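You operate a simulated robot arm through the tools that you are given. There is no shell and no other tool. Be economical: measure what you need, move in short steps, check, and stop when the job is done.

The job below is to be done with a simulated robot arm. You get a single attempt, and the scene is never put back.

## Task
Put the rubber damper on the cover mat. Then take the black seal on the black mat and put it away on the top of the assembly bench. Then take the pipe level and leave it on the top of the assembly bench. Then open the machine flap. Do these in the order given. Set down upright: rubber damper.

The check looks at the end state, three seconds after you hand in, the way a careful person would. Anything else that was tipped, shoved, dropped, spilled or broken makes it a failure. A push-on lid holds only when it is set on centred and level and pressed home; a screw cap is set on level and turned clockwise until tight.

## Robot
A 7-joint arm with a two-finger parallel gripper on a trunk, on a base that drives. Base frame: it is fixed to the floor where the robot stands at the start and does not move with it; the origin is under the middle of the robot, x ahead of it, y to its left, z up. Readings come in mm, rad, newtons and seconds.
With the tool pointing down near the work surface it reaches from about 340 to 760 mm from the robot's upright axis, wherever it stands. Its first joint turns from -2.007 to 2.007 rad. Places, roughly: black seal (6x6x2 cm) [-5300, -3300, 900]; cover mat [-1100, -1500, 900]; machine flap [400, -700, 900]; pipe level [-2000, -1250, 1000]; rubber damper (5x5x8 cm) [500, 100, 900]; top of the assembly bench [-5400, -1000, 800]. Payload 3.91 kg.
The TCP is the grasp point between the finger pads, 30 mm short of the fingertips. In the tool frame z runs along the fingers and y along their closing line. Largest opening 110 mm; finger width 20, thickness 10; the body of the gripper, 48 by 112 mm, starts 55 mm behind the TCP.
Orientation is that of the tool frame in the base frame, as [roll, pitch, yaw] about the fixed x, y, z axes, in that order (R = Rz(yaw) Ry(pitch) Rx(roll)). With the fingers straight down and closing along the base's y, the tool's x points along the base's -x, its y along +y and its z along -z.

## Interface
- The arm moves only by the tool nudge_tool. Its argument "increments" is a list of rows, each a list of 7 numbers: the shift along the base's x, y, z in cm, then the turn, a rotation vector about the base's x, y, z in rad, then the gripper command, from -1 (fully open) to 1 (shut), values between in proportion. In form: [[tx, ty, tz, rx, ry, rz, grip], ...]. A call has 1 to 8 rows; each row is the pose to reach, as a shift and turn from the pose commanded when the call began. Each row takes 0.2 s and may step no farther than 50 mm and 0.15 rad from the row before; otherwise, or with a gripper value out of range, the whole call is refused. A pose out of reach is approached as far as the arm can. The call stops where the force on the tool passes 40 N (or 10 N more than at its start, if that is more) or the arm is blocked; 0.2 s more then pass. The fingers move at their own pace (about 108 mm/s each) and stop on an object; they squeeze with about 43 N. The grip force told is the motor's: it shows also when the fingers shut on nothing. Time passes only in rows, and 0.2 s behind the last, so rows that repeat a pose let the fingers close. The reply holds the time, the measured pose of the TCP, the force on the tool along the base axes, the opening and the grip force, in the units named above and with some noise, with the torque about the TCP (base axes, N m) and any sound that the robot's microphone picked up.
- Cameras (640 x 400 px; columns grow to the right, rows downward): "scene" is now at [2.7, 91, 1589]; the picture's right is [-0.70, -0.72, 0.00], its down [-0.43, 0.41, -0.80] and it looks along [0.58, -0.56, -0.60] (base axes); focal length 239 px, centre (320, 200). "wrist" rides on the gripper at [72, 17, -103] in the tool frame; the picture's right is [-0.23, 0.97, 0.00], its down [-0.76, -0.18, -0.62] and it looks along [-0.61, -0.14, 0.78] (tool axes); focal length 222 px, centre (320, 200). There is no depth. A picture from a camera that has moved, and an enlarged one, comes with that camera's place and axes in the base frame and with its lens.
- snapshot(camera): a new picture of that camera. The clock stands still meanwhile.
- lift_body(by): slides the trunk up (or, below 0, down) by that many mm; the arm and the scene camera ride with it, the base frame stays. It gives what a move gives, with no picture.
- base_move(legs): drives the robot by 1 to 6 legs, each [ahead, turn to the left] in mm and rad, along the robot's own axes; the way and the turn of a leg run together, so that a leg with both is an arc; at most 1500 mm and 3.142 rad a leg. The arm and the cameras ride along, it lands a little off, and it stops where it bumps. It gives what a move gives.
- turn_head(pan, tilt): turns the head with the scene camera to pan (to the left, within 2.705 rad either way) and tilt (down, from -0.506 to 1.204), counted from straight ahead of the robot. It gives what a move gives.
- enlarge(camera, box): a new picture of the part [left, top, right, bottom] of that camera's present view, enlarged. The clock stands still meanwhile.
- job_done(): hands the job in; it is judged then, once.

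Work in short steps. Places have to be worked out from the pictures, the camera data and where the tool is seen: move nearer, look again, correct. Check each grasp and each placing, and mend what went wrong. You have 165 turns and 120 pictures in all, those below and enlarged ones among them. Open the gripper and draw the arm clear of the work before you hand the job in, unless the task says otherwise; then end with one line.

The tools are called as name(argument=value, ...) on one line, values as JSON. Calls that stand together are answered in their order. nudge_tool: Moves the arm, as the interface text tells. Its arguments: {"type":"object","properties":{"increments":{"type":"array"}},"required":["increments"]} The other tools are called the same way: lift_body (by) slides the trunk up or down; base_move (legs) drives the base; turn_head (pan, tilt) turns the head that bears the scene camera; snapshot (camera) takes a picture; enlarge (camera, box) takes an enlarged picture of a part of a camera's view; job_done () hands the job in.

At the start:

```text
t: 0.0
eef_pos: [291.1, -280.2, 1440.4]
orientation: [3.141, 0.0, 3.141]
force: [0.2, -0.4, 0.6]
wrist_torque: [0.01, 0.02, 0.0]
width: 110.2
grip_force: 0.1
trunk travel left (down, up): [-689.0, 301.0]
robot x, y, heading: [-3.1, -1.6, 0.001]
head pan, tilt: [-0.77, 0.639]
```

scene: 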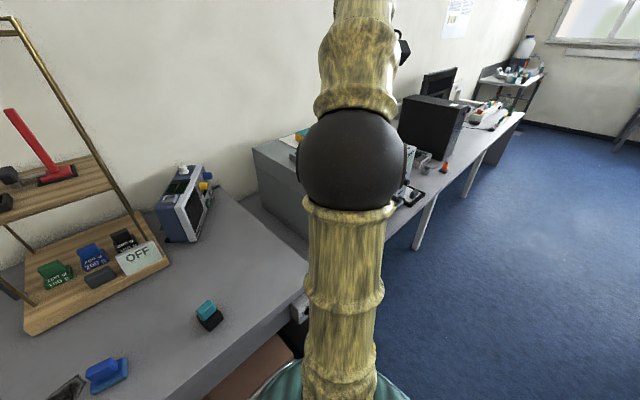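
wrist: 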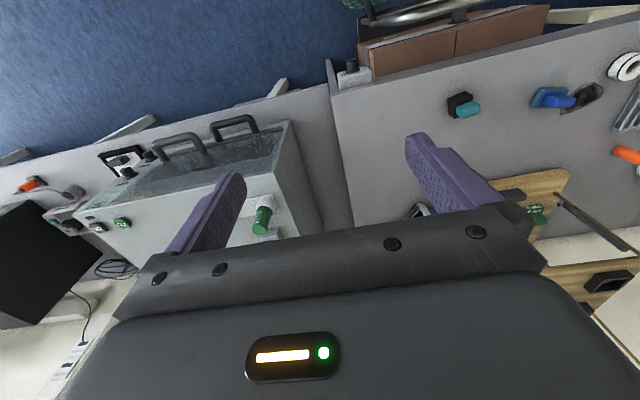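

I'll look toward the rubber damper's rough place first with the head turned ahead.

turn_head(pan=0.2, tilt=0.8)

snapshot(camera="scene")

```text
t: 1.2
eef_pos: [291.1, -282.0, 1441.1]
orientation: [-3.141, -0.001, -3.142]
force: [0.3, -1.1, 0.0]
wrist_torque: [-0.03, 0.0, 0.02]
width: 110.0
grip_force: 0.0
trunk travel left (down, up): [-689.0, 301.0]
robot x, y, heading: [-3.7, -0.1, 0.005]
head pan, tilt: [0.201, 0.799]
```

```text
117 pictures are left
camera scene: at [19.3, 167.8, 1575.4], right [0.2, -0.98, 0.0], down [-0.7, -0.14, -0.7], along [0.68, 0.14, -0.72], focal length 239 px, centre (320, 200)
```

scene: 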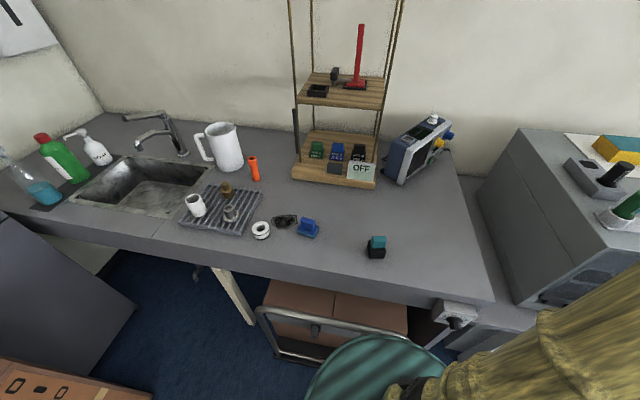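

The teal/black object comes out near [500, 75], matching the damper. I enlarge it to check.

enlarge(camera="scene", box=[270, 190, 430, 290])

turn_head(pan=-0.77, tilt=0.639)

enlarge(camera="wrist", box=[400, 50, 640, 200])

```text
4.00 times, centred on (350, 240) of scene
camera zoom: at [19.3, 167.8, 1575.4], right [0.2, -0.98, 0.0], down [-0.7, -0.14, -0.7], along [0.68, 0.14, -0.72], focal length 957 px, centre (200, 40)
```

zoom: 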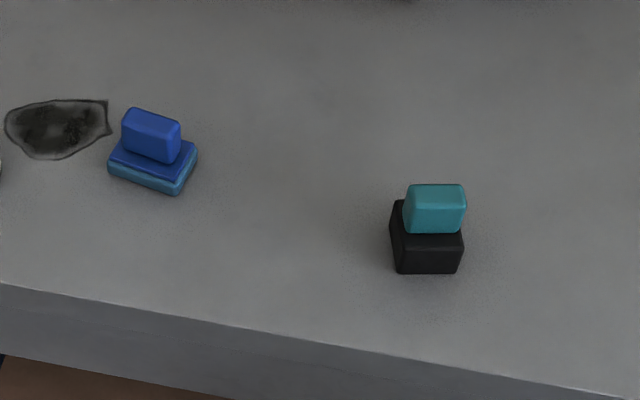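

```text
t: 2.5
eef_pos: [291.5, -280.9, 1442.4]
orientation: [3.14, 0.0, -3.141]
force: [-0.1, -0.1, 0.1]
wrist_torque: [0.02, 0.0, 0.01]
width: 109.9
grip_force: 0.0
trunk travel left (down, up): [-689.0, 301.0]
robot x, y, heading: [-0.0, -1.3, 0.002]
head pan, tilt: [-0.77, 0.639]
```

```text
2.67 times, centred on (520, 125) of wrist
camera zoom: at [218.1, -264.8, 1545.1], right [0.23, 0.97, 0.0], down [0.76, -0.18, 0.62], along [0.61, -0.14, -0.78], focal length 592 px, centre (-213, 400)
```

zoom: 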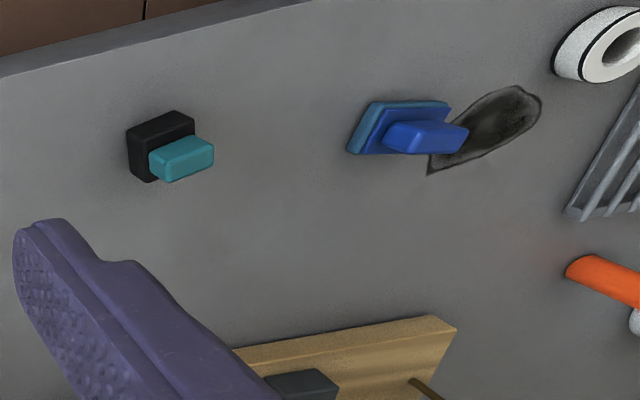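

The damper stands on the desk near (495, 71), turned about 0.22 rad. I move above it with the fingers turned to match.

nudge_tool(increments=[[1.5, 5, -0.5, 0, 0, 0.1, -1], [3, 10, -1, 0, 0, 0.2, -1], [5, 14.5, -2, 0, 0, 0.225, -1], [7.5, 18.5, -3, 0, 0, 0.225, -1], [10, 22.5, -4, 0, 0, 0.225, -1], [12.5, 26.5, -5, 0, 0, 0.225, -1], [15, 30, -7, 0, 0, 0.225, -1], [17, 33, -10, 0, 0, 0.225, -1]])

nudge_tool(increments=[[0, 0, -4.5, 0, 0, 0, -1], [0, 0, -9, 0, 0, 0, -1], [0, 0, -13.5, 0, 0, 0, -1], [0, 0, -18, 0, 0, 0, -1], [0, 0, -22.5, 0, 0, 0, -1], [0, 0, -27, 0, 0, 0, -1]])

snapshot(camera="wrist")

```text
refused: row 1 steps farther than a row can; nothing moved
```

```text
t: 3.9
eef_pos: [290.7, -280.2, 1170.3]
orientation: [-3.141, 0.0, -3.141]
force: [0.2, 1.1, -0.4]
wrist_torque: [-0.01, 0.01, 0.0]
width: 109.9
grip_force: 0.1
trunk travel left (down, up): [-689.0, 301.0]
robot x, y, heading: [-3.5, -4.2, 0.001]
head pan, tilt: [-0.77, 0.639]
```

```text
114 pictures are left
camera wrist: at [217.7, -264.7, 1274.6], right [0.23, 0.97, 0.0], down [0.76, -0.18, 0.62], along [0.61, -0.14, -0.78], focal length 222 px, centre (320, 200)
```

wrist: 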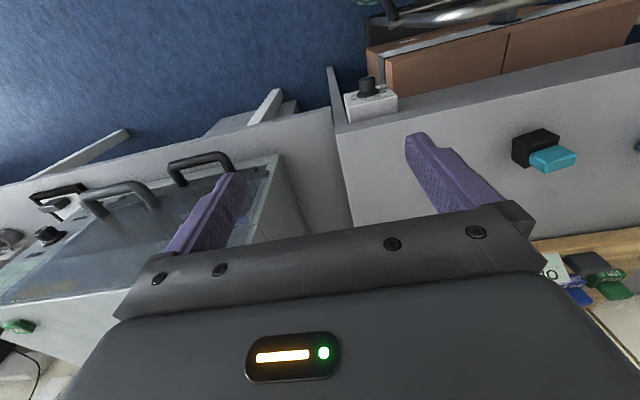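

The first call was refused for its step length; the tool is now at z 1170, still clear. I move sideways with shorter steps.

nudge_tool(increments=[[1.5, 4.5, 0, 0, 0, 0.1, -1], [3, 9, 0, 0, 0, 0.2, -1], [5, 13.2, 0, 0, 0, 0.225, -1], [7.5, 17.2, 0, 0, 0, 0.225, -1], [10, 21.2, 0, 0, 0, 0.225, -1], [12.5, 25.2, 0, 0, 0, 0.225, -1], [15, 29.2, 0, 0, 0, 0.225, -1], [17, 33, 0, 0, 0, 0.225, -1]])

snapshot(camera="wrist")

```text
t: 5.7
eef_pos: [461.4, 48.9, 1170.8]
orientation: [-3.14, -0.003, -2.918]
force: [0.6, -0.4, -0.5]
wrist_torque: [0.0, 0.0, 0.01]
width: 110.3
grip_force: 0.0
trunk travel left (down, up): [-689.0, 301.0]
robot x, y, heading: [-2.7, -0.3, 0.001]
head pan, tilt: [-0.77, 0.639]
```

```text
113 pictures are left
camera wrist: at [387.0, 48.7, 1274.2], right [0.01, 1.0, 0.0], down [0.78, 0.0, 0.62], along [0.62, 0.0, -0.78], focal length 222 px, centre (320, 200)
```

wrist: 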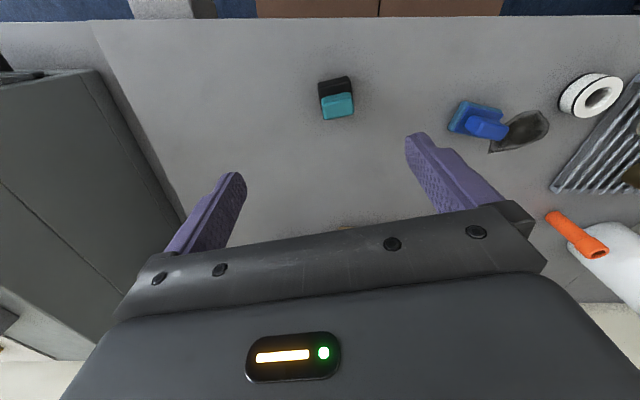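

The damper now reads about (489, 74). I centre over it and come down partway.

nudge_tool(increments=[[2.8, 2.5, -3, 0, 0, 0, -1], [2.8, 2.5, -7.5, 0, 0, 0, -1], [2.8, 2.5, -12, 0, 0, 0, -1], [2.8, 2.5, -16.5, 0, 0, 0, -1]])

snapshot(camera="wrist")

```text
t: 6.7
eef_pos: [489.1, 73.1, 1005.6]
orientation: [3.141, -0.001, -2.917]
force: [0.1, 0.5, -0.4]
wrist_torque: [0.03, -0.02, -0.02]
width: 110.0
grip_force: 0.1
trunk travel left (down, up): [-689.0, 301.0]
robot x, y, heading: [0.8, -3.2, -0.001]
head pan, tilt: [-0.77, 0.639]
```

```text
112 pictures are left
camera wrist: at [415.3, 73.6, 1109.8], right [0.0, 1.0, 0.0], down [0.78, 0.0, 0.62], along [0.62, 0.0, -0.78], focal length 222 px, centre (320, 200)
```

wrist: 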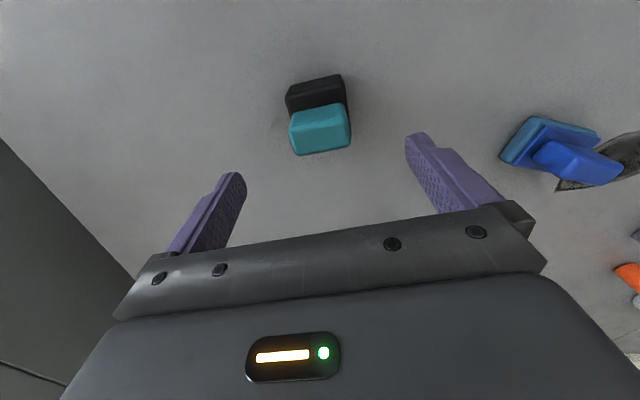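

The damper reads about (486, 71), turned as expected. I lower to grasp height, checking force.

nudge_tool(increments=[[-0.3, -0.2, -4, 0, 0, 0, -1], [-0.3, -0.2, -8, 0, 0, 0, -1], [-0.3, -0.2, -11.4, 0, 0, 0, -1]])

nudge_tool(increments=[[0, 0, 0, 0, 0, 0, 0.2], [0, 0, 0, 0, 0, 0, 1], [0, 0, 0, 0, 0, 0, 1], [0, 0, 0, 0, 0, 0, 1]])

snapshot(camera="wrist")

```text
t: 7.5
eef_pos: [483.9, 71.3, 909.7]
orientation: [3.14, 0.001, -2.917]
force: [-9.7, -0.6, 20.9]
wrist_torque: [0.25, 0.58, 0.38]
width: 109.7
grip_force: 0.2
trunk travel left (down, up): [-689.0, 301.0]
robot x, y, heading: [1.7, 0.5, -0.0]
head pan, tilt: [-0.77, 0.639]
stopped in row 3: the force on the tool passed its limit (the readings are from after the stop); the commanded pose is now the measured one
```

```text
t: 8.5
eef_pos: [486.7, 73.5, 909.9]
orientation: [-3.141, 0.007, -2.917]
force: [2.2, 9.0, 34.3]
wrist_torque: [0.81, 0.37, -0.17]
width: 49.6
grip_force: 42.8
trunk travel left (down, up): [-689.0, 301.0]
robot x, y, heading: [1.3, -1.5, 0.004]
head pan, tilt: [-0.77, 0.639]
```

```text
111 pictures are left
camera wrist: at [410.4, 72.9, 1012.7], right [0.0, 1.0, 0.0], down [0.78, 0.0, 0.63], along [0.63, 0.0, -0.78], focal length 222 px, centre (320, 200)
```

wrist: 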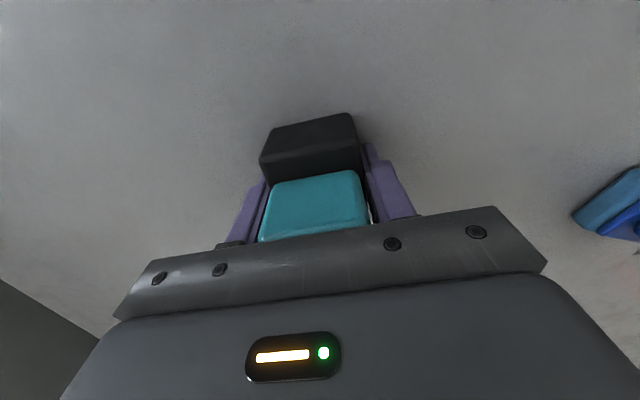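

Contact came at z 910, so desk or damper is higher than I assumed, but the grip holds at 49.6 mm. I lift and check.

nudge_tool(increments=[[0, 0, 2, 0, 0, 0, 1], [0, 0, 6, 0, 0, 0, 1], [0, 0, 10, 0, 0, 0, 1], [0, 0, 14, 0, 0, 0, 1]])

snapshot(camera="wrist")

snapshot(camera="scene")

```text
t: 9.5
eef_pos: [485.9, 71.8, 1050.2]
orientation: [-3.141, 0.002, -2.917]
force: [-0.1, -0.7, -1.7]
wrist_torque: [-0.03, 0.02, 0.01]
width: 49.5
grip_force: 43.0
trunk travel left (down, up): [-689.0, 301.0]
robot x, y, heading: [-2.9, 0.9, 0.0]
head pan, tilt: [-0.77, 0.639]
```

```text
110 pictures are left
camera wrist: at [410.9, 71.5, 1152.4], right [0.0, 1.0, 0.0], down [0.78, 0.0, 0.62], along [0.62, 0.0, -0.78], focal length 222 px, centre (320, 200)
```

wrist: 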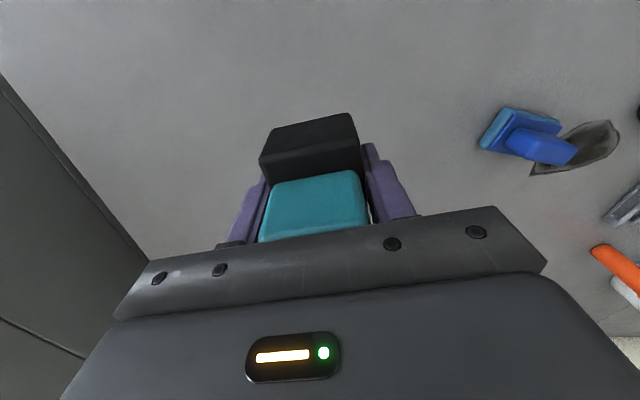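

```text
109 pictures are left
camera scene: at [2.3, 91.1, 1588.8], right [-0.7, -0.72, 0.0], down [-0.43, 0.42, -0.8], along [0.58, -0.56, -0.6], focal length 239 px, centre (320, 200)
```

scene: 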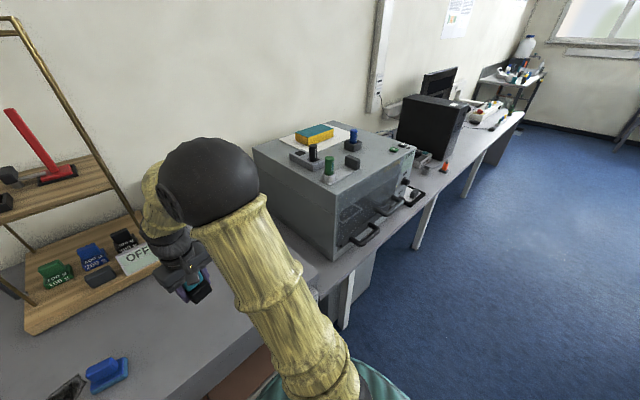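

The damper is held firmly; two views agree the desk is near z 880, so its bottom is about level with the fingertips. Now I look toward the cover mat and the rest of the room.

turn_head(pan=-2.2, tilt=0.45)

snapshot(camera="scene")

turn_head(pan=2.6, tilt=0.35)

snapshot(camera="scene")

turn_head(pan=-1.4, tilt=0.5)

snapshot(camera="scene")

```text
t: 11.0
eef_pos: [486.4, 71.1, 1047.7]
orientation: [3.141, 0.003, -2.916]
force: [-0.1, -0.2, -1.5]
wrist_torque: [0.02, -0.01, 0.03]
width: 49.6
grip_force: 43.3
trunk travel left (down, up): [-689.0, 301.0]
robot x, y, heading: [-1.1, 1.2, -0.0]
head pan, tilt: [-2.201, 0.45]
```

```text
108 pictures are left
camera scene: at [-113.7, 77.6, 1605.8], right [-0.81, 0.59, 0.0], down [0.26, 0.35, -0.9], along [-0.53, -0.73, -0.44], focal length 239 px, centre (320, 200)
```

scene: 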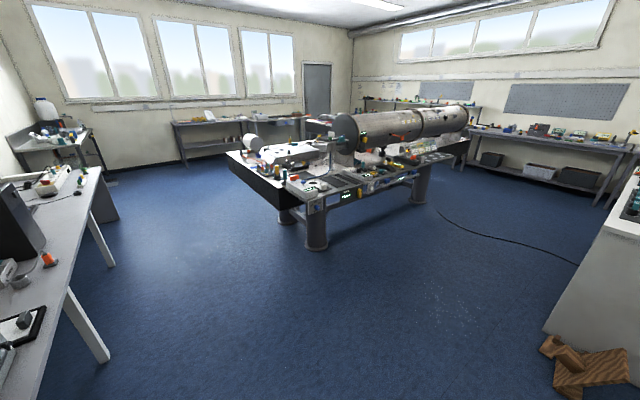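

```text
t: 14.8
eef_pos: [484.9, 71.2, 1048.9]
orientation: [-3.14, 0.0, -2.918]
force: [0.1, -0.2, -1.9]
wrist_torque: [0.0, -0.06, -0.04]
width: 49.5
grip_force: 43.3
trunk travel left (down, up): [-689.0, 301.0]
robot x, y, heading: [0.8, -0.2, -0.003]
head pan, tilt: [2.601, 0.351]
```

```text
107 pictures are left
camera scene: at [-139.4, 199.9, 1615.0], right [0.52, 0.86, 0.0], down [0.29, -0.18, -0.94], along [-0.8, 0.48, -0.34], focal length 239 px, centre (320, 200)
```

scene: 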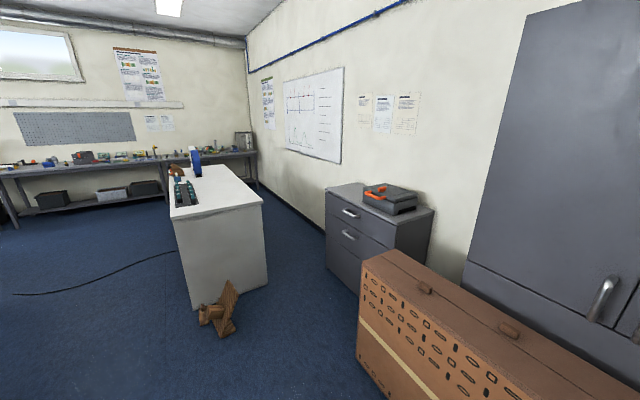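

```text
t: 18.1
eef_pos: [486.2, 71.8, 1049.5]
orientation: [3.142, 0.002, -2.916]
force: [-0.2, 0.2, -1.2]
wrist_torque: [0.01, 0.01, -0.03]
width: 49.3
grip_force: 42.9
trunk travel left (down, up): [-689.0, 301.0]
robot x, y, heading: [2.8, -3.0, -0.002]
head pan, tilt: [-1.4, 0.499]
```

```text
106 pictures are left
camera scene: at [-44.1, 62.3, 1601.3], right [-0.99, -0.17, 0.0], down [-0.08, 0.47, -0.88], along [0.15, -0.87, -0.48], focal length 239 px, centre (320, 200)
```

scene: 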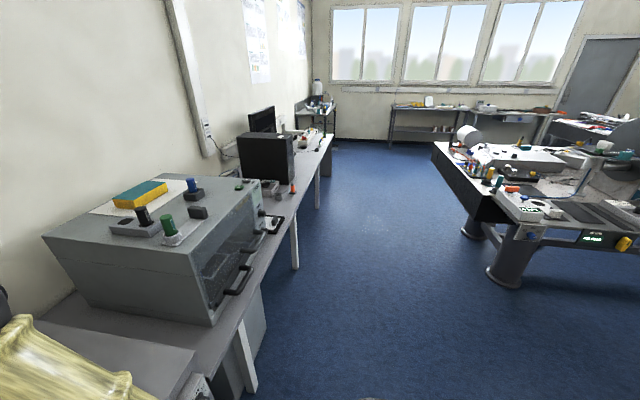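

The centre table should hold the cover mat and pipe level. I enlarge that.

turn_head(pan=-2.25, tilt=0.45)

enlarge(camera="scene", box=[220, 90, 480, 250])

```text
t: 19.3
eef_pos: [486.6, 71.8, 1049.6]
orientation: [3.14, 0.001, -2.916]
force: [-0.7, -0.1, -1.4]
wrist_torque: [0.02, -0.01, 0.0]
width: 49.5
grip_force: 43.2
trunk travel left (down, up): [-689.0, 301.0]
robot x, y, heading: [0.8, -1.1, -0.005]
head pan, tilt: [-2.25, 0.45]
```

```text
2.46 times, centred on (350, 170) of scene
camera zoom: at [-117.3, 80.3, 1605.8], right [-0.78, 0.63, 0.0], down [0.27, 0.34, -0.9], along [-0.56, -0.7, -0.44], focal length 589 px, centre (246, 274)
```

zoom: 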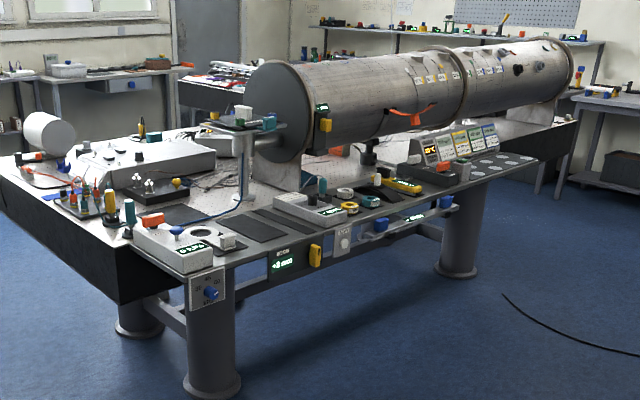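

I'll raise and tuck the arm, back away from the desk, and turn toward the centre table for a nearer look.

nudge_tool(increments=[[-1, -1, 4.5, 0, 0, 0, 1], [-2, -2, 9, 0, 0, 0, 1], [-3, -3, 13.5, 0, 0, 0, 1], [-5, -5, 17, 0, 0, 0, 1], [-7, -7, 20, 0, 0, 0, 1]])

base_move(legs=[[-700, 0], [0, -2.06], [400, 0]])

turn_head(pan=0.2, tilt=0.6)

snapshot(camera="scene")

```text
t: 20.5
eef_pos: [414.6, 2.4, 1248.6]
orientation: [-3.141, 0.003, -2.917]
force: [0.2, 0.2, -1.2]
wrist_torque: [-0.02, -0.02, -0.01]
width: 49.5
grip_force: 42.7
trunk travel left (down, up): [-689.0, 301.0]
robot x, y, heading: [1.0, -0.5, 0.001]
head pan, tilt: [-2.25, 0.45]
```

```text
t: 31.3
eef_pos: [-1064.9, -733.1, 1247.6]
orientation: [3.141, 0.0, 1.337]
force: [0.1, 0.6, -1.1]
wrist_torque: [-0.01, 0.02, 0.03]
width: 49.7
grip_force: 42.7
trunk travel left (down, up): [-689.0, 301.0]
robot x, y, heading: [-882.1, -358.2, -2.025]
head pan, tilt: [-2.25, 0.45]
```

```text
t: 33.5
eef_pos: [-1064.4, -732.5, 1247.9]
orientation: [-3.141, 0.002, 1.337]
force: [0.5, 0.7, -1.0]
wrist_torque: [0.01, -0.01, -0.02]
width: 49.3
grip_force: 42.9
trunk travel left (down, up): [-689.0, 301.0]
robot x, y, heading: [-881.5, -358.4, -2.03]
head pan, tilt: [0.201, 0.6]
```

```text
104 pictures are left
camera scene: at [-742.0, -458.5, 1592.2], right [-0.97, 0.25, 0.0], down [0.14, 0.55, -0.82], along [-0.21, -0.8, -0.57], focal length 239 px, centre (320, 200)
```

scene: 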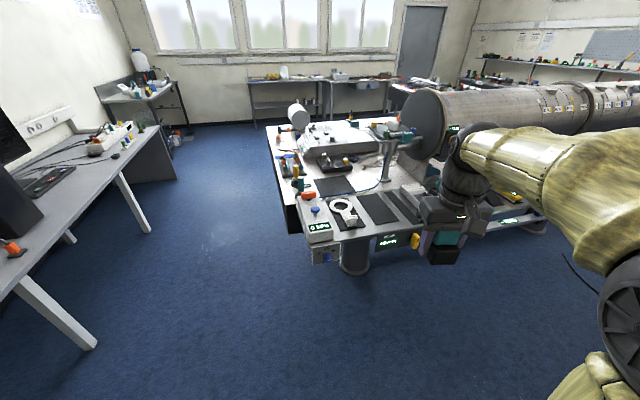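

enlarge(camera="scene", box=[260, 110, 500, 260])

```text
2.67 times, centred on (380, 185) of scene
camera zoom: at [-742.0, -458.5, 1592.2], right [-0.97, 0.25, 0.0], down [0.14, 0.55, -0.82], along [-0.21, -0.8, -0.57], focal length 638 px, centre (160, 240)
```

zoom: 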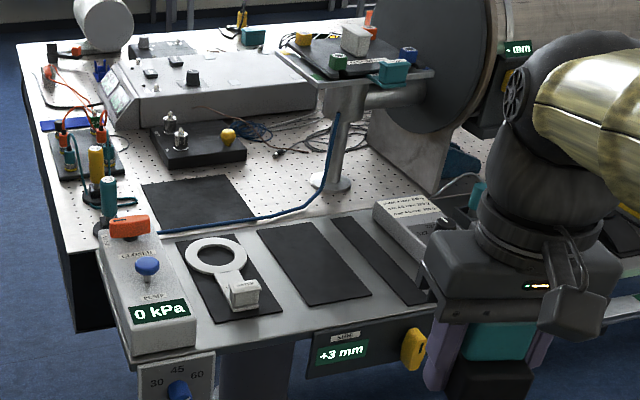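

The black mat A on the perforated plate is at about (-1120, -1560), the best match to the cover mat. I drive to stand in front of it at about (-1080, -850), facing it.

base_move(legs=[[0, 0.077], [500, 0], [0, 0.383]])

turn_head(pan=0.0, tilt=0.75)

snapshot(camera="scene")

snapshot(camera="wrist")

```text
t: 38.1
eef_pos: [-1065.4, -1243.8, 1248.1]
orientation: [3.141, 0.001, 1.8]
force: [0.1, -0.4, -0.8]
wrist_torque: [-0.02, 0.0, 0.02]
width: 49.8
grip_force: 43.1
trunk travel left (down, up): [-689.0, 301.0]
robot x, y, heading: [-1070.9, -825.5, -1.56]
head pan, tilt: [0.201, 0.6]
```

```text
t: 38.8
eef_pos: [-1064.2, -1243.2, 1248.5]
orientation: [3.142, 0.005, 1.801]
force: [0.3, -0.2, -0.1]
wrist_torque: [-0.01, -0.04, 0.02]
width: 49.6
grip_force: 42.9
trunk travel left (down, up): [-689.0, 301.0]
robot x, y, heading: [-1067.1, -823.5, -1.566]
head pan, tilt: [0.0, 0.75]
```

```text
102 pictures are left
camera scene: at [-916.3, -850.7, 1579.4], right [-1.0, -0.01, 0.0], down [-0.01, 0.68, -0.73], along [0.01, -0.73, -0.68], focal length 239 px, centre (320, 200)
```

scene: 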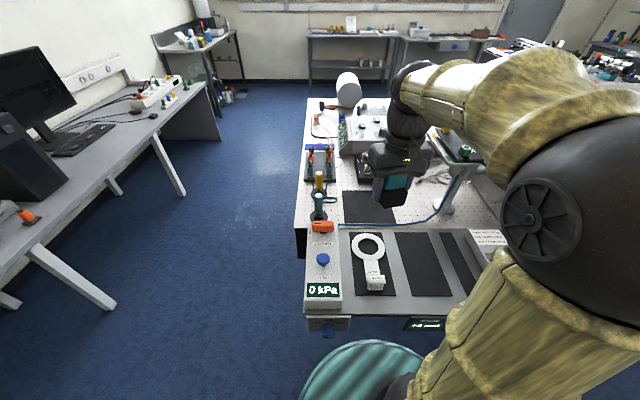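

```text
101 pictures are left
camera wrist: at [-1065.4, -1168.9, 1351.0], right [1.0, 0.0, 0.0], down [0.0, -0.78, 0.62], along [0.0, -0.62, -0.78], focal length 222 px, centre (320, 200)
```

wrist: 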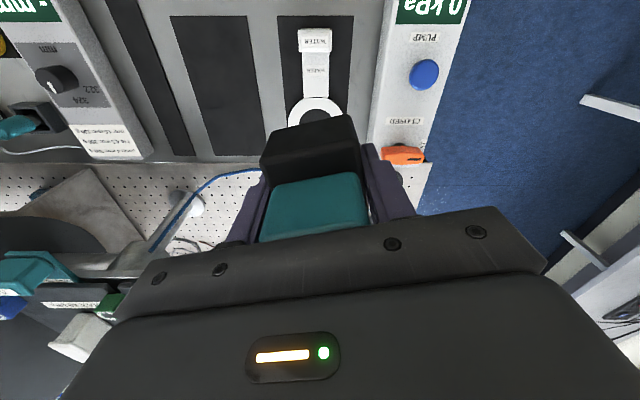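

The mat spans about x -1210..-1000, y -1670..-1475. I move the damper above (-1105, -1545), still high.

nudge_tool(increments=[[-0.6, -4.5, -0.5, 0, 0, -0.05, 1], [-1.2, -9, -1, 0, 0, -0.1, 1], [-1.8, -13.5, -1.5, 0, 0, -0.15, 1], [-2.4, -18, -2, 0, 0, -0.2, 1], [-3, -22.5, -2.5, 0, 0, -0.23, 1], [-3.6, -27, -3, 0, 0, -0.23, 1], [-4.1, -30.2, -5, 0, 0, -0.23, 1], [-4.1, -30.2, -8, 0, 0, -0.23, 1]])

snapshot(camera="scene")

snapshot(camera="wrist")

```text
t: 40.6
eef_pos: [-1105.2, -1538.0, 1164.0]
orientation: [3.141, 0.001, 1.571]
force: [0.4, 0.4, -0.7]
wrist_torque: [0.02, 0.0, -0.01]
width: 49.3
grip_force: 42.9
out of reach, approached as far as the arm can: row 7, 8
trunk travel left (down, up): [-689.0, 301.0]
robot x, y, heading: [-1072.2, -826.6, -1.563]
head pan, tilt: [0.0, 0.75]
```

```text
100 pictures are left
camera scene: at [-916.5, -852.2, 1579.2], right [-1.0, -0.01, 0.0], down [-0.01, 0.68, -0.73], along [0.01, -0.73, -0.68], focal length 239 px, centre (320, 200)
```

scene: 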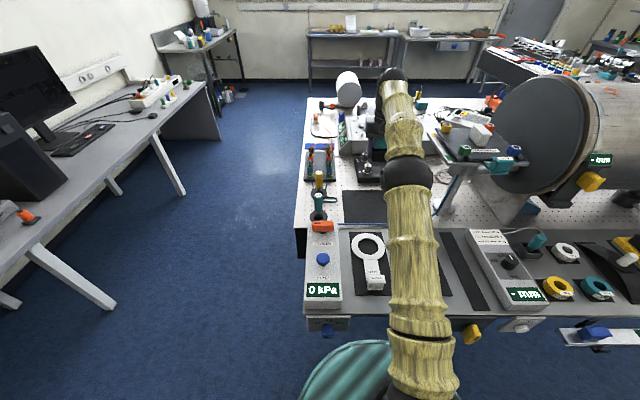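

```text
99 pictures are left
camera wrist: at [-1088.5, -1465.6, 1267.3], right [0.97, -0.23, 0.0], down [-0.18, -0.76, 0.62], along [-0.14, -0.61, -0.78], focal length 222 px, centre (320, 200)
```

wrist: 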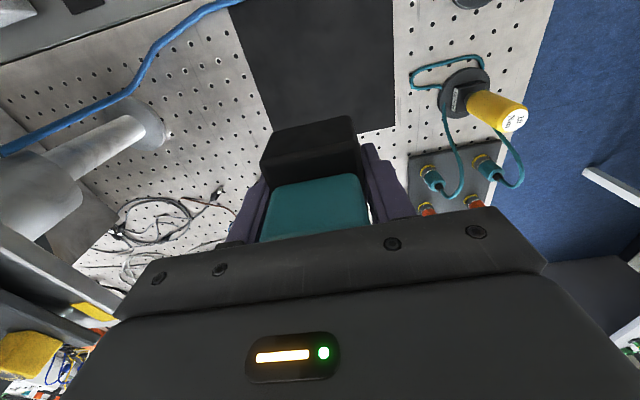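

The damper is above the mat's middle (mat about x -1200..-990, y -1645..-1450). I lower straight down.

nudge_tool(increments=[[0, 0.3, -4, 0, 0, 0, 1], [0, 0.3, -8, 0, 0, 0, 1], [0, 0.3, -12, 0, 0, 0, 1], [0, 0.3, -16, 0, 0, 0, 1], [0, 0.3, -20, 0, 0, 0, 1]])

snapshot(camera="wrist")

```text
t: 41.8
eef_pos: [-1104.1, -1534.9, 964.5]
orientation: [3.141, 0.002, 1.57]
force: [-0.1, -0.1, -1.7]
wrist_torque: [0.02, 0.04, -0.01]
width: 49.7
grip_force: 43.4
trunk travel left (down, up): [-689.0, 301.0]
robot x, y, heading: [-1071.9, -825.5, -1.562]
head pan, tilt: [0.0, 0.75]
```

```text
98 pictures are left
camera wrist: at [-1088.5, -1462.3, 1067.6], right [0.97, -0.23, 0.0], down [-0.18, -0.76, 0.62], along [-0.14, -0.61, -0.78], focal length 222 px, centre (320, 200)
```

wrist: 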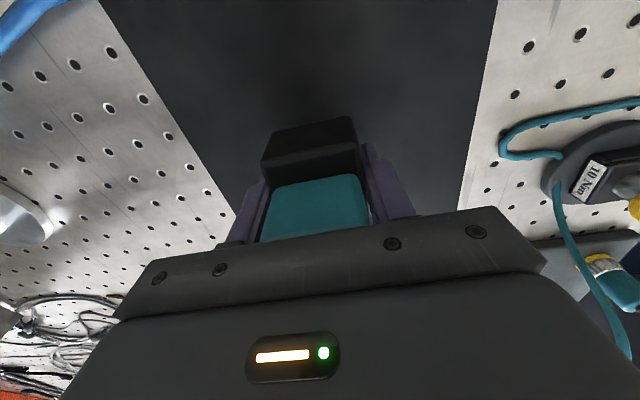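

Well centred over the mat. I lower gently until contact.

nudge_tool(increments=[[0.4, 0, -2, 0, 0, 0, 1], [0.6, 0, -4, 0, 0, 0, 1], [0.6, 0, -5, 0, 0, 0, 1], [0.6, 0, -5.5, 0, 0, 0, 1], [0.6, 0, -6, 0, 0, 0, 1], [0.6, 0, -6.5, 0, 0, 0, 1], [0.6, 0, -7, 0, 0, 0, 1]])

```text
t: 42.3
eef_pos: [-1103.1, -1535.9, 952.2]
orientation: [-3.138, 0.021, 1.57]
force: [-1.0, 9.3, 21.6]
wrist_torque: [0.5, -0.59, 0.41]
width: 49.5
grip_force: 43.2
trunk travel left (down, up): [-689.0, 301.0]
robot x, y, heading: [-1067.6, -825.5, -1.567]
head pan, tilt: [0.0, 0.75]
stopped in row 2: the force on the tool passed its limit (the readings are from after the stop); the commanded pose is now the measured one
```

Contact came earlier than expected, at z 952. I look before releasing.

snapshot(camera="wrist")

enlarge(camera="scene", box=[290, 120, 450, 220])

```text
97 pictures are left
camera wrist: at [-1085.9, -1462.0, 1054.9], right [0.97, -0.23, 0.0], down [-0.18, -0.75, 0.64], along [-0.14, -0.62, -0.77], focal length 222 px, centre (320, 200)
```

wrist: 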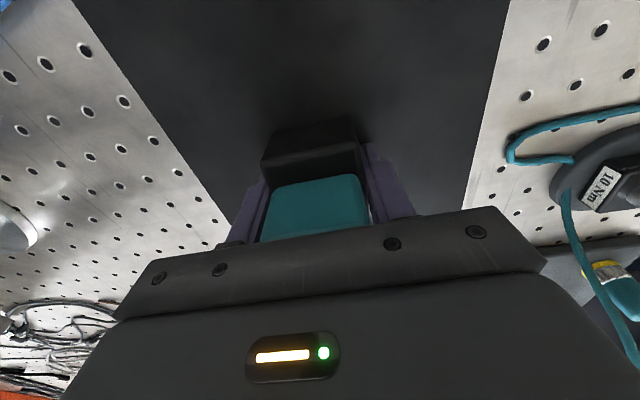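

```text
4.00 times, centred on (370, 170) of scene
camera zoom: at [-916.3, -847.6, 1579.8], right [-1.0, -0.01, 0.0], down [0.0, 0.68, -0.73], along [0.0, -0.73, -0.68], focal length 957 px, centre (120, 320)
```

zoom: 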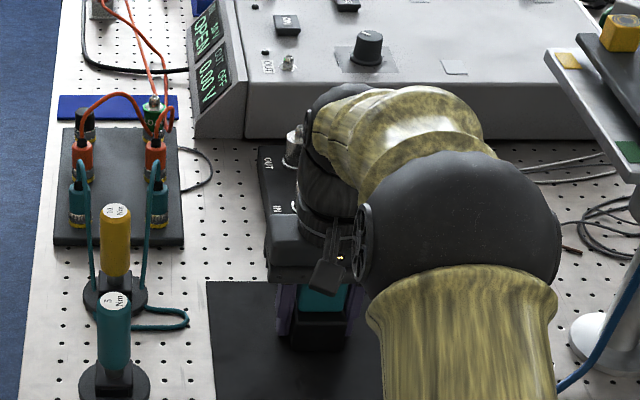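

The picture shows the damper's base meeting the mat with a contact shadow, so the perforated plate is simply higher (≈922). I level the small tilt, open the fingers and rise.

nudge_tool(increments=[[0, 0, 0.1, 0, 0, 0, 1], [0, 0, 0.1, 0, 0, 0, 1]])

nudge_tool(increments=[[0, 0, 0, 0, 0, 0, 0.2], [0, 0, 0, 0, 0, 0, -0.4], [0, 0, 0, 0, 0, 0, -1], [0, 0, 0, 0, 0, 0, -1], [0, 0, 0, 0, 0, 0, -1]])

snapshot(camera="wrist")

```text
t: 42.9
eef_pos: [-1102.3, -1536.0, 954.1]
orientation: [-3.14, 0.025, 1.57]
force: [-1.2, 3.2, 29.1]
wrist_torque: [0.34, -0.83, 0.27]
width: 49.6
grip_force: 42.7
trunk travel left (down, up): [-689.0, 301.0]
robot x, y, heading: [-1065.8, -824.3, -1.562]
head pan, tilt: [0.0, 0.75]
```

```text
t: 43.6
eef_pos: [-1114.2, -1537.5, 954.6]
orientation: [-3.126, 0.029, 1.56]
force: [-13.9, 1.1, 13.5]
wrist_torque: [0.09, -0.41, 0.2]
width: 103.2
grip_force: 0.1
trunk travel left (down, up): [-689.0, 301.0]
robot x, y, heading: [-1071.3, -830.5, -1.57]
head pan, tilt: [0.0, 0.75]
stopped in row 3: the force on the tool passed its limit (the readings are from after the stop); the commanded pose is now the measured one
```

```text
95 pictures are left
camera wrist: at [-1096.1, -1463.3, 1055.1], right [0.97, -0.24, -0.01], down [-0.18, -0.74, 0.65], along [-0.16, -0.63, -0.76], focal length 222 px, centre (320, 200)
```

wrist: 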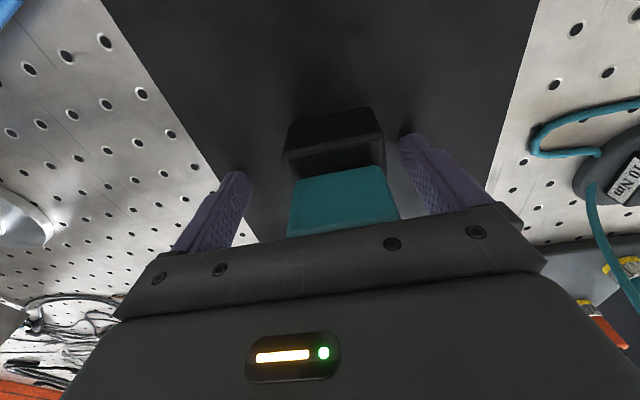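

The damper stands free between the fingers. I raise straight up.

nudge_tool(increments=[[0.2, 0, 1, 0, 0, 0, -1], [0.4, 0, 4, 0, 0, 0, -1], [0.4, 0, 8, 0, 0, 0, -1], [0.4, 0, 12, 0, 0, 0, -1], [0.4, 0, 16, 0, 0, 0, -1]])

snapshot(camera="wrist")

```text
t: 44.8
eef_pos: [-1106.5, -1538.7, 1113.0]
orientation: [-3.129, 0.023, 1.565]
force: [0.2, -0.6, -0.6]
wrist_torque: [-0.03, 0.01, 0.01]
width: 110.1
grip_force: 0.0
trunk travel left (down, up): [-689.0, 301.0]
robot x, y, heading: [-1070.8, -825.6, -1.573]
head pan, tilt: [0.0, 0.75]
```

```text
94 pictures are left
camera wrist: at [-1087.6, -1464.8, 1213.4], right [0.97, -0.23, -0.01], down [-0.17, -0.75, 0.64], along [-0.15, -0.62, -0.77], focal length 222 px, centre (320, 200)
```

wrist: 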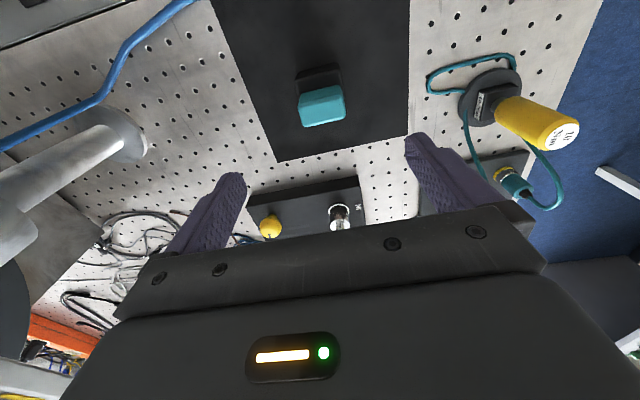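

The damper stands upright on the mat and the gripper is clear. I retract, straighten the small tilt, then back off and look toward the far side.

nudge_tool(increments=[[0.5, 4.5, 1.5, 0.01, -0.006, 0, -1], [1, 9, 3, 0.023, -0.012, 0, -1], [1.5, 13.5, 5, 0.023, -0.012, 0, -1], [2, 18, 7, 0.023, -0.012, 0, -1], [2.5, 22.5, 9, 0.023, -0.012, 0, -1], [3, 27, 11, 0.023, -0.012, 0, -1], [3.2, 31, 13, 0.023, -0.012, 0, -1]])

base_move(legs=[[-550, 0], [0, -1.57]])

turn_head(pan=0.3, tilt=0.35)

snapshot(camera="scene")

```text
t: 46.4
eef_pos: [-1073.4, -1225.4, 1240.6]
orientation: [3.142, 0.001, 1.563]
force: [0.7, 0.9, -0.2]
wrist_torque: [-0.01, 0.0, -0.05]
width: 109.8
grip_force: 0.0
trunk travel left (down, up): [-689.0, 301.0]
robot x, y, heading: [-1069.7, -825.9, -1.564]
head pan, tilt: [0.0, 0.75]
```

```text
t: 53.4
eef_pos: [-1472.8, -270.1, 1240.2]
orientation: [3.141, -0.003, 0.008]
force: [-0.1, -0.2, -0.5]
wrist_torque: [0.0, -0.03, 0.02]
width: 109.9
grip_force: 0.1
trunk travel left (down, up): [-689.0, 301.0]
robot x, y, heading: [-1068.3, -269.8, -3.121]
head pan, tilt: [0.0, 0.75]
```

```text
t: 54.3
eef_pos: [-1472.4, -270.6, 1240.0]
orientation: [-3.141, -0.001, 0.009]
force: [-0.2, 0.7, 1.1]
wrist_torque: [0.01, 0.0, -0.02]
width: 110.2
grip_force: 0.2
trunk travel left (down, up): [-689.0, 301.0]
robot x, y, heading: [-1070.9, -270.3, -3.128]
head pan, tilt: [0.3, 0.351]
```

```text
93 pictures are left
camera scene: at [-1098.0, -450.4, 1614.9], right [-0.31, 0.95, 0.0], down [0.33, 0.11, -0.94], along [-0.89, -0.29, -0.34], focal length 239 px, centre (320, 200)
```

scene: 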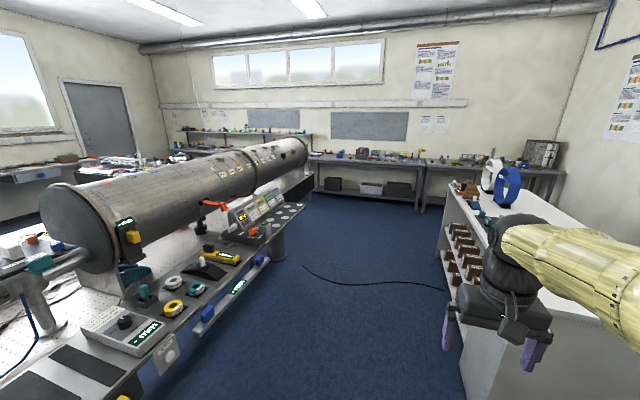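

The corridor lies between the centre table and the white bench. I enlarge the back bench.

enlarge(camera="scene", box=[160, 110, 480, 230])

base_move(legs=[[0, 0.27], [1050, 0], [0, -0.28], [1100, 0]])

turn_head(pan=0.25, tilt=0.4)

snapshot(camera="scene")

```text
2.00 times, centred on (320, 170) of scene
camera zoom: at [-1098.0, -450.4, 1614.9], right [-0.31, 0.95, 0.0], down [0.33, 0.11, -0.94], along [-0.89, -0.29, -0.34], focal length 479 px, centre (320, 260)
```

zoom: 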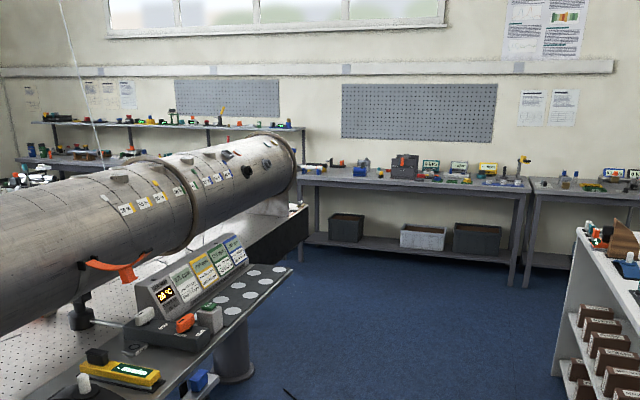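

```text
t: 66.7
eef_pos: [-3568.2, -598.1, 1239.5]
orientation: [3.14, -0.001, 0.008]
force: [0.1, -0.3, 0.4]
wrist_torque: [0.02, -0.02, -0.02]
width: 110.1
grip_force: 0.0
trunk travel left (down, up): [-689.0, 301.0]
robot x, y, heading: [-3169.0, -594.8, -3.125]
head pan, tilt: [0.3, 0.351]
```

```text
t: 67.3
eef_pos: [-3568.2, -598.4, 1240.4]
orientation: [-3.141, -0.002, 0.008]
force: [-0.3, -0.7, 0.9]
wrist_torque: [0.04, -0.01, -0.01]
width: 109.8
grip_force: 0.0
trunk travel left (down, up): [-689.0, 301.0]
robot x, y, heading: [-3169.1, -599.5, -3.124]
head pan, tilt: [0.25, 0.4]
```

```text
91 pictures are left
camera scene: at [-3194.5, -774.1, 1610.5], right [-0.26, 0.96, 0.0], down [0.38, 0.1, -0.92], along [-0.89, -0.24, -0.39], focal length 239 px, centre (320, 200)
```

scene: 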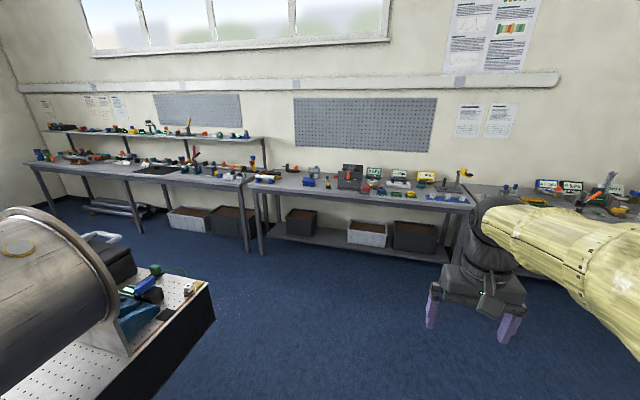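

The black mat with the seal shows at about pixel (157,168). I enlarge both benches.

enlarge(camera="scene", box=[20, 110, 260, 220])

enlarge(camera="scene", box=[240, 140, 500, 220])

```text
2.67 times, centred on (140, 165) of scene
camera zoom: at [-3194.5, -774.1, 1610.5], right [-0.26, 0.96, 0.0], down [0.38, 0.1, -0.92], along [-0.89, -0.24, -0.39], focal length 638 px, centre (800, 293)
```

zoom: 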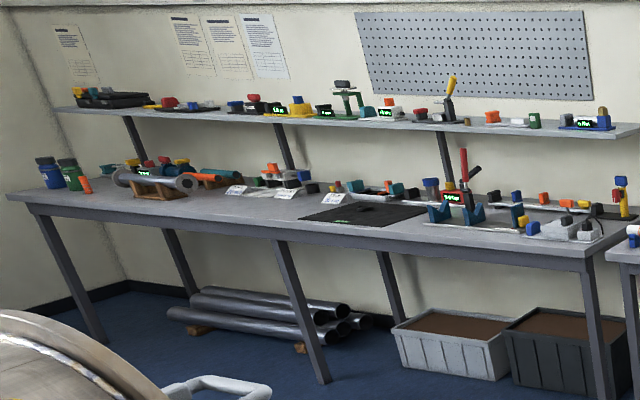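

```text
2.46 times, centred on (370, 180) of scene
camera zoom: at [-3194.5, -774.1, 1610.5], right [-0.26, 0.96, 0.0], down [0.38, 0.1, -0.92], along [-0.89, -0.24, -0.39], focal length 589 px, centre (197, 249)
```

zoom: 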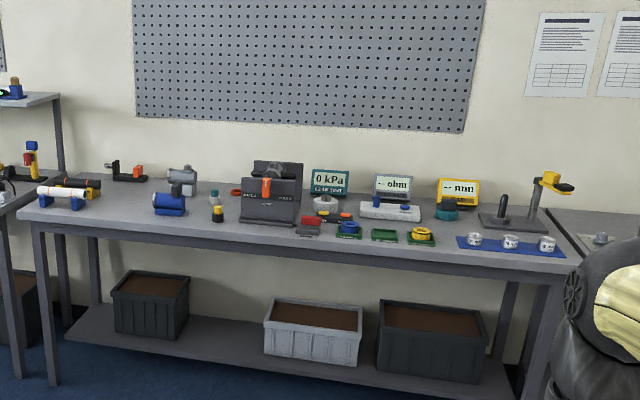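

The mat computes to about (-5314, -3300) at bench height ~850. I drive to the aisle between the table and back benches, and look down it.

base_move(legs=[[1250, 0], [0, 1.56]])

turn_head(pan=-0.1, tilt=0.45)

snapshot(camera="scene")

```text
t: 77.5
eef_pos: [-4429.2, -1020.6, 1241.1]
orientation: [-3.14, -0.002, 1.562]
force: [0.0, -0.5, 1.2]
wrist_torque: [-0.01, 0.02, -0.01]
width: 110.1
grip_force: 0.1
trunk travel left (down, up): [-689.0, 301.0]
robot x, y, heading: [-4422.1, -620.6, -1.567]
head pan, tilt: [0.25, 0.4]
```

```text
t: 78.3
eef_pos: [-4429.6, -1019.3, 1239.7]
orientation: [3.141, -0.002, 1.56]
force: [0.0, -0.6, 1.0]
wrist_torque: [0.02, 0.02, -0.02]
width: 110.0
grip_force: 0.1
trunk travel left (down, up): [-689.0, 301.0]
robot x, y, heading: [-4419.4, -617.6, -1.572]
head pan, tilt: [-0.099, 0.45]
```

```text
88 pictures are left
camera scene: at [-4280.0, -652.4, 1605.8], right [-1.0, 0.1, 0.0], down [0.04, 0.43, -0.9], along [-0.09, -0.9, -0.44], focal length 239 px, centre (320, 200)
```

scene: 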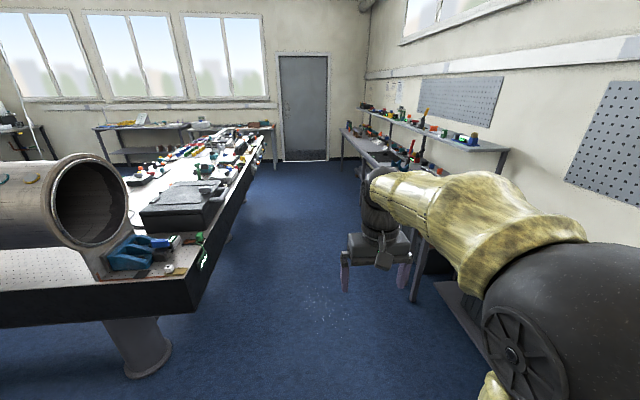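

The aisle is clear from x ≈ -3830 to -5050. I drive down to y ≈ -3300 and turn to face the bench.

base_move(legs=[[1340, 0], [1340, 0], [0, -1.57]])

turn_head(pan=0.0, tilt=0.6)

snapshot(camera="scene")

snapshot(camera="wrist")

```text
t: 95.1
eef_pos: [-4839.5, -3295.5, 1239.0]
orientation: [3.141, -0.002, -0.014]
force: [0.1, -0.3, 1.0]
wrist_torque: [0.0, 0.02, 0.01]
width: 110.2
grip_force: 0.0
trunk travel left (down, up): [-689.0, 301.0]
robot x, y, heading: [-4438.9, -3302.7, 3.139]
head pan, tilt: [-0.099, 0.45]
```

```text
t: 95.8
eef_pos: [-4840.1, -3296.1, 1239.2]
orientation: [3.14, -0.002, -0.015]
force: [0.3, -0.5, 0.3]
wrist_torque: [0.01, 0.04, 0.02]
width: 110.0
grip_force: 0.1
trunk travel left (down, up): [-689.0, 301.0]
robot x, y, heading: [-4441.4, -3305.1, 3.129]
head pan, tilt: [0.0, 0.6]
```

```text
87 pictures are left
camera scene: at [-4469.1, -3457.1, 1592.3], right [0.0, 1.0, 0.0], down [0.56, 0.0, -0.83], along [-0.83, 0.0, -0.56], focal length 239 px, centre (320, 200)
```

scene: 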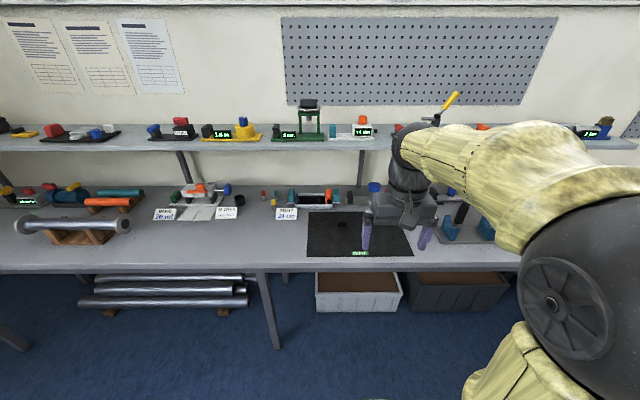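

```text
86 pictures are left
camera wrist: at [-4767.9, -3314.0, 1343.4], right [-0.24, -0.97, 0.0], down [-0.76, 0.19, 0.62], along [-0.6, 0.15, -0.78], focal length 222 px, centre (320, 200)
```

wrist: 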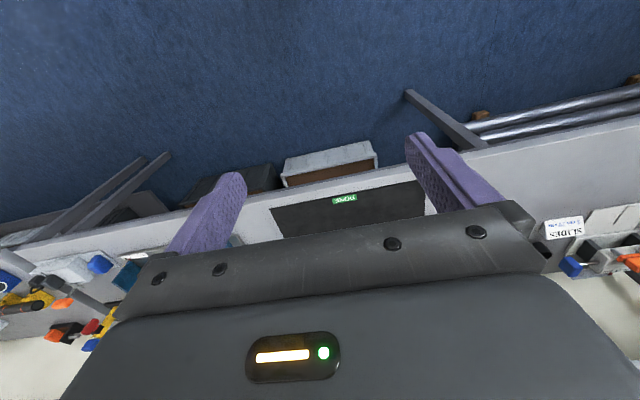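

I enlarge the mat area to see the seal, and note a shelf above whose front edge is near x -5400, z ≈1220.

enlarge(camera="scene", box=[280, 180, 440, 280])

```text
4.00 times, centred on (360, 230) of scene
camera zoom: at [-4469.1, -3457.1, 1592.3], right [0.0, 1.0, 0.0], down [0.56, 0.0, -0.83], along [-0.83, 0.0, -0.56], focal length 957 px, centre (160, 80)
```

zoom: 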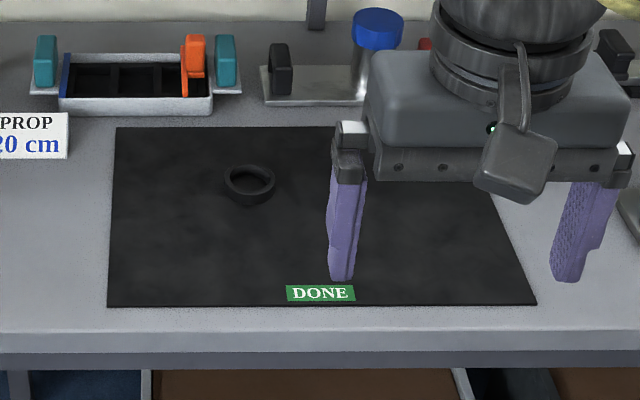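

The seal is a flat ring at about (-5335, -3352). I drive 300 mm nearer, then view it from the wrist with the hand tilted so it stays clear of the shelf.

base_move(legs=[[290, 0]])

nudge_tool(increments=[[0.5, -1, -3, 0, 0.1, 0, -1], [1, -2, -6, 0, 0.2, 0, -1], [1, -3, -9, 0, 0.3, 0, -1], [1, -4, -12, 0, 0.4, 0, -1], [1, -5, -15, 0, 0.4, 0, -1]])

snapshot(camera="scene")

snapshot(camera="wrist")

```text
t: 97.8
eef_pos: [-5132.3, -3292.9, 1240.6]
orientation: [3.141, 0.0, -0.02]
force: [-0.3, -0.7, -0.1]
wrist_torque: [0.0, -0.02, 0.03]
width: 110.0
grip_force: 0.0
trunk travel left (down, up): [-689.0, 301.0]
robot x, y, heading: [-4732.8, -3303.6, 3.134]
head pan, tilt: [0.0, 0.6]
```

```text
t: 99.0
eef_pos: [-5121.6, -3344.1, 1089.4]
orientation: [3.135, 0.401, -0.018]
force: [-0.4, 0.0, -0.1]
wrist_torque: [-0.02, 0.01, 0.03]
width: 109.7
grip_force: 0.1
trunk travel left (down, up): [-689.0, 301.0]
robot x, y, heading: [-4731.3, -3302.3, 3.136]
head pan, tilt: [0.0, 0.6]
```

```text
84 pictures are left
camera scene: at [-4762.5, -3455.6, 1592.2], right [0.01, 1.0, 0.0], down [0.57, 0.0, -0.82], along [-0.82, 0.01, -0.57], focal length 239 px, centre (320, 200)
```

scene: 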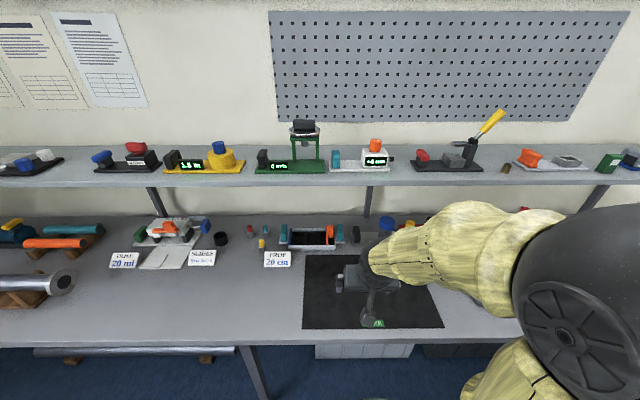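

```text
83 pictures are left
camera wrist: at [-5016.0, -3362.2, 1155.9], right [-0.22, -0.97, 0.1], down [-0.46, 0.19, 0.87], along [-0.86, 0.15, -0.49], focal length 222 px, centre (320, 200)
```

wrist: 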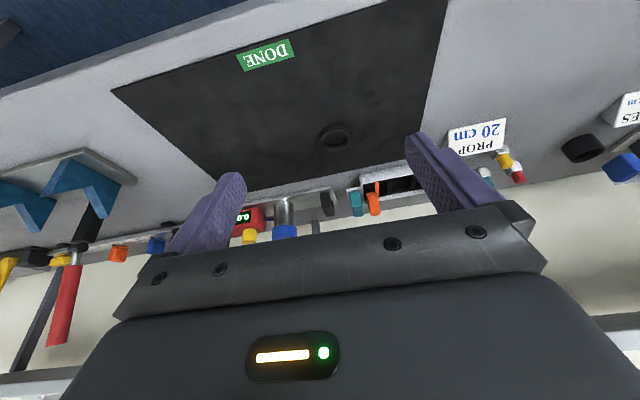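

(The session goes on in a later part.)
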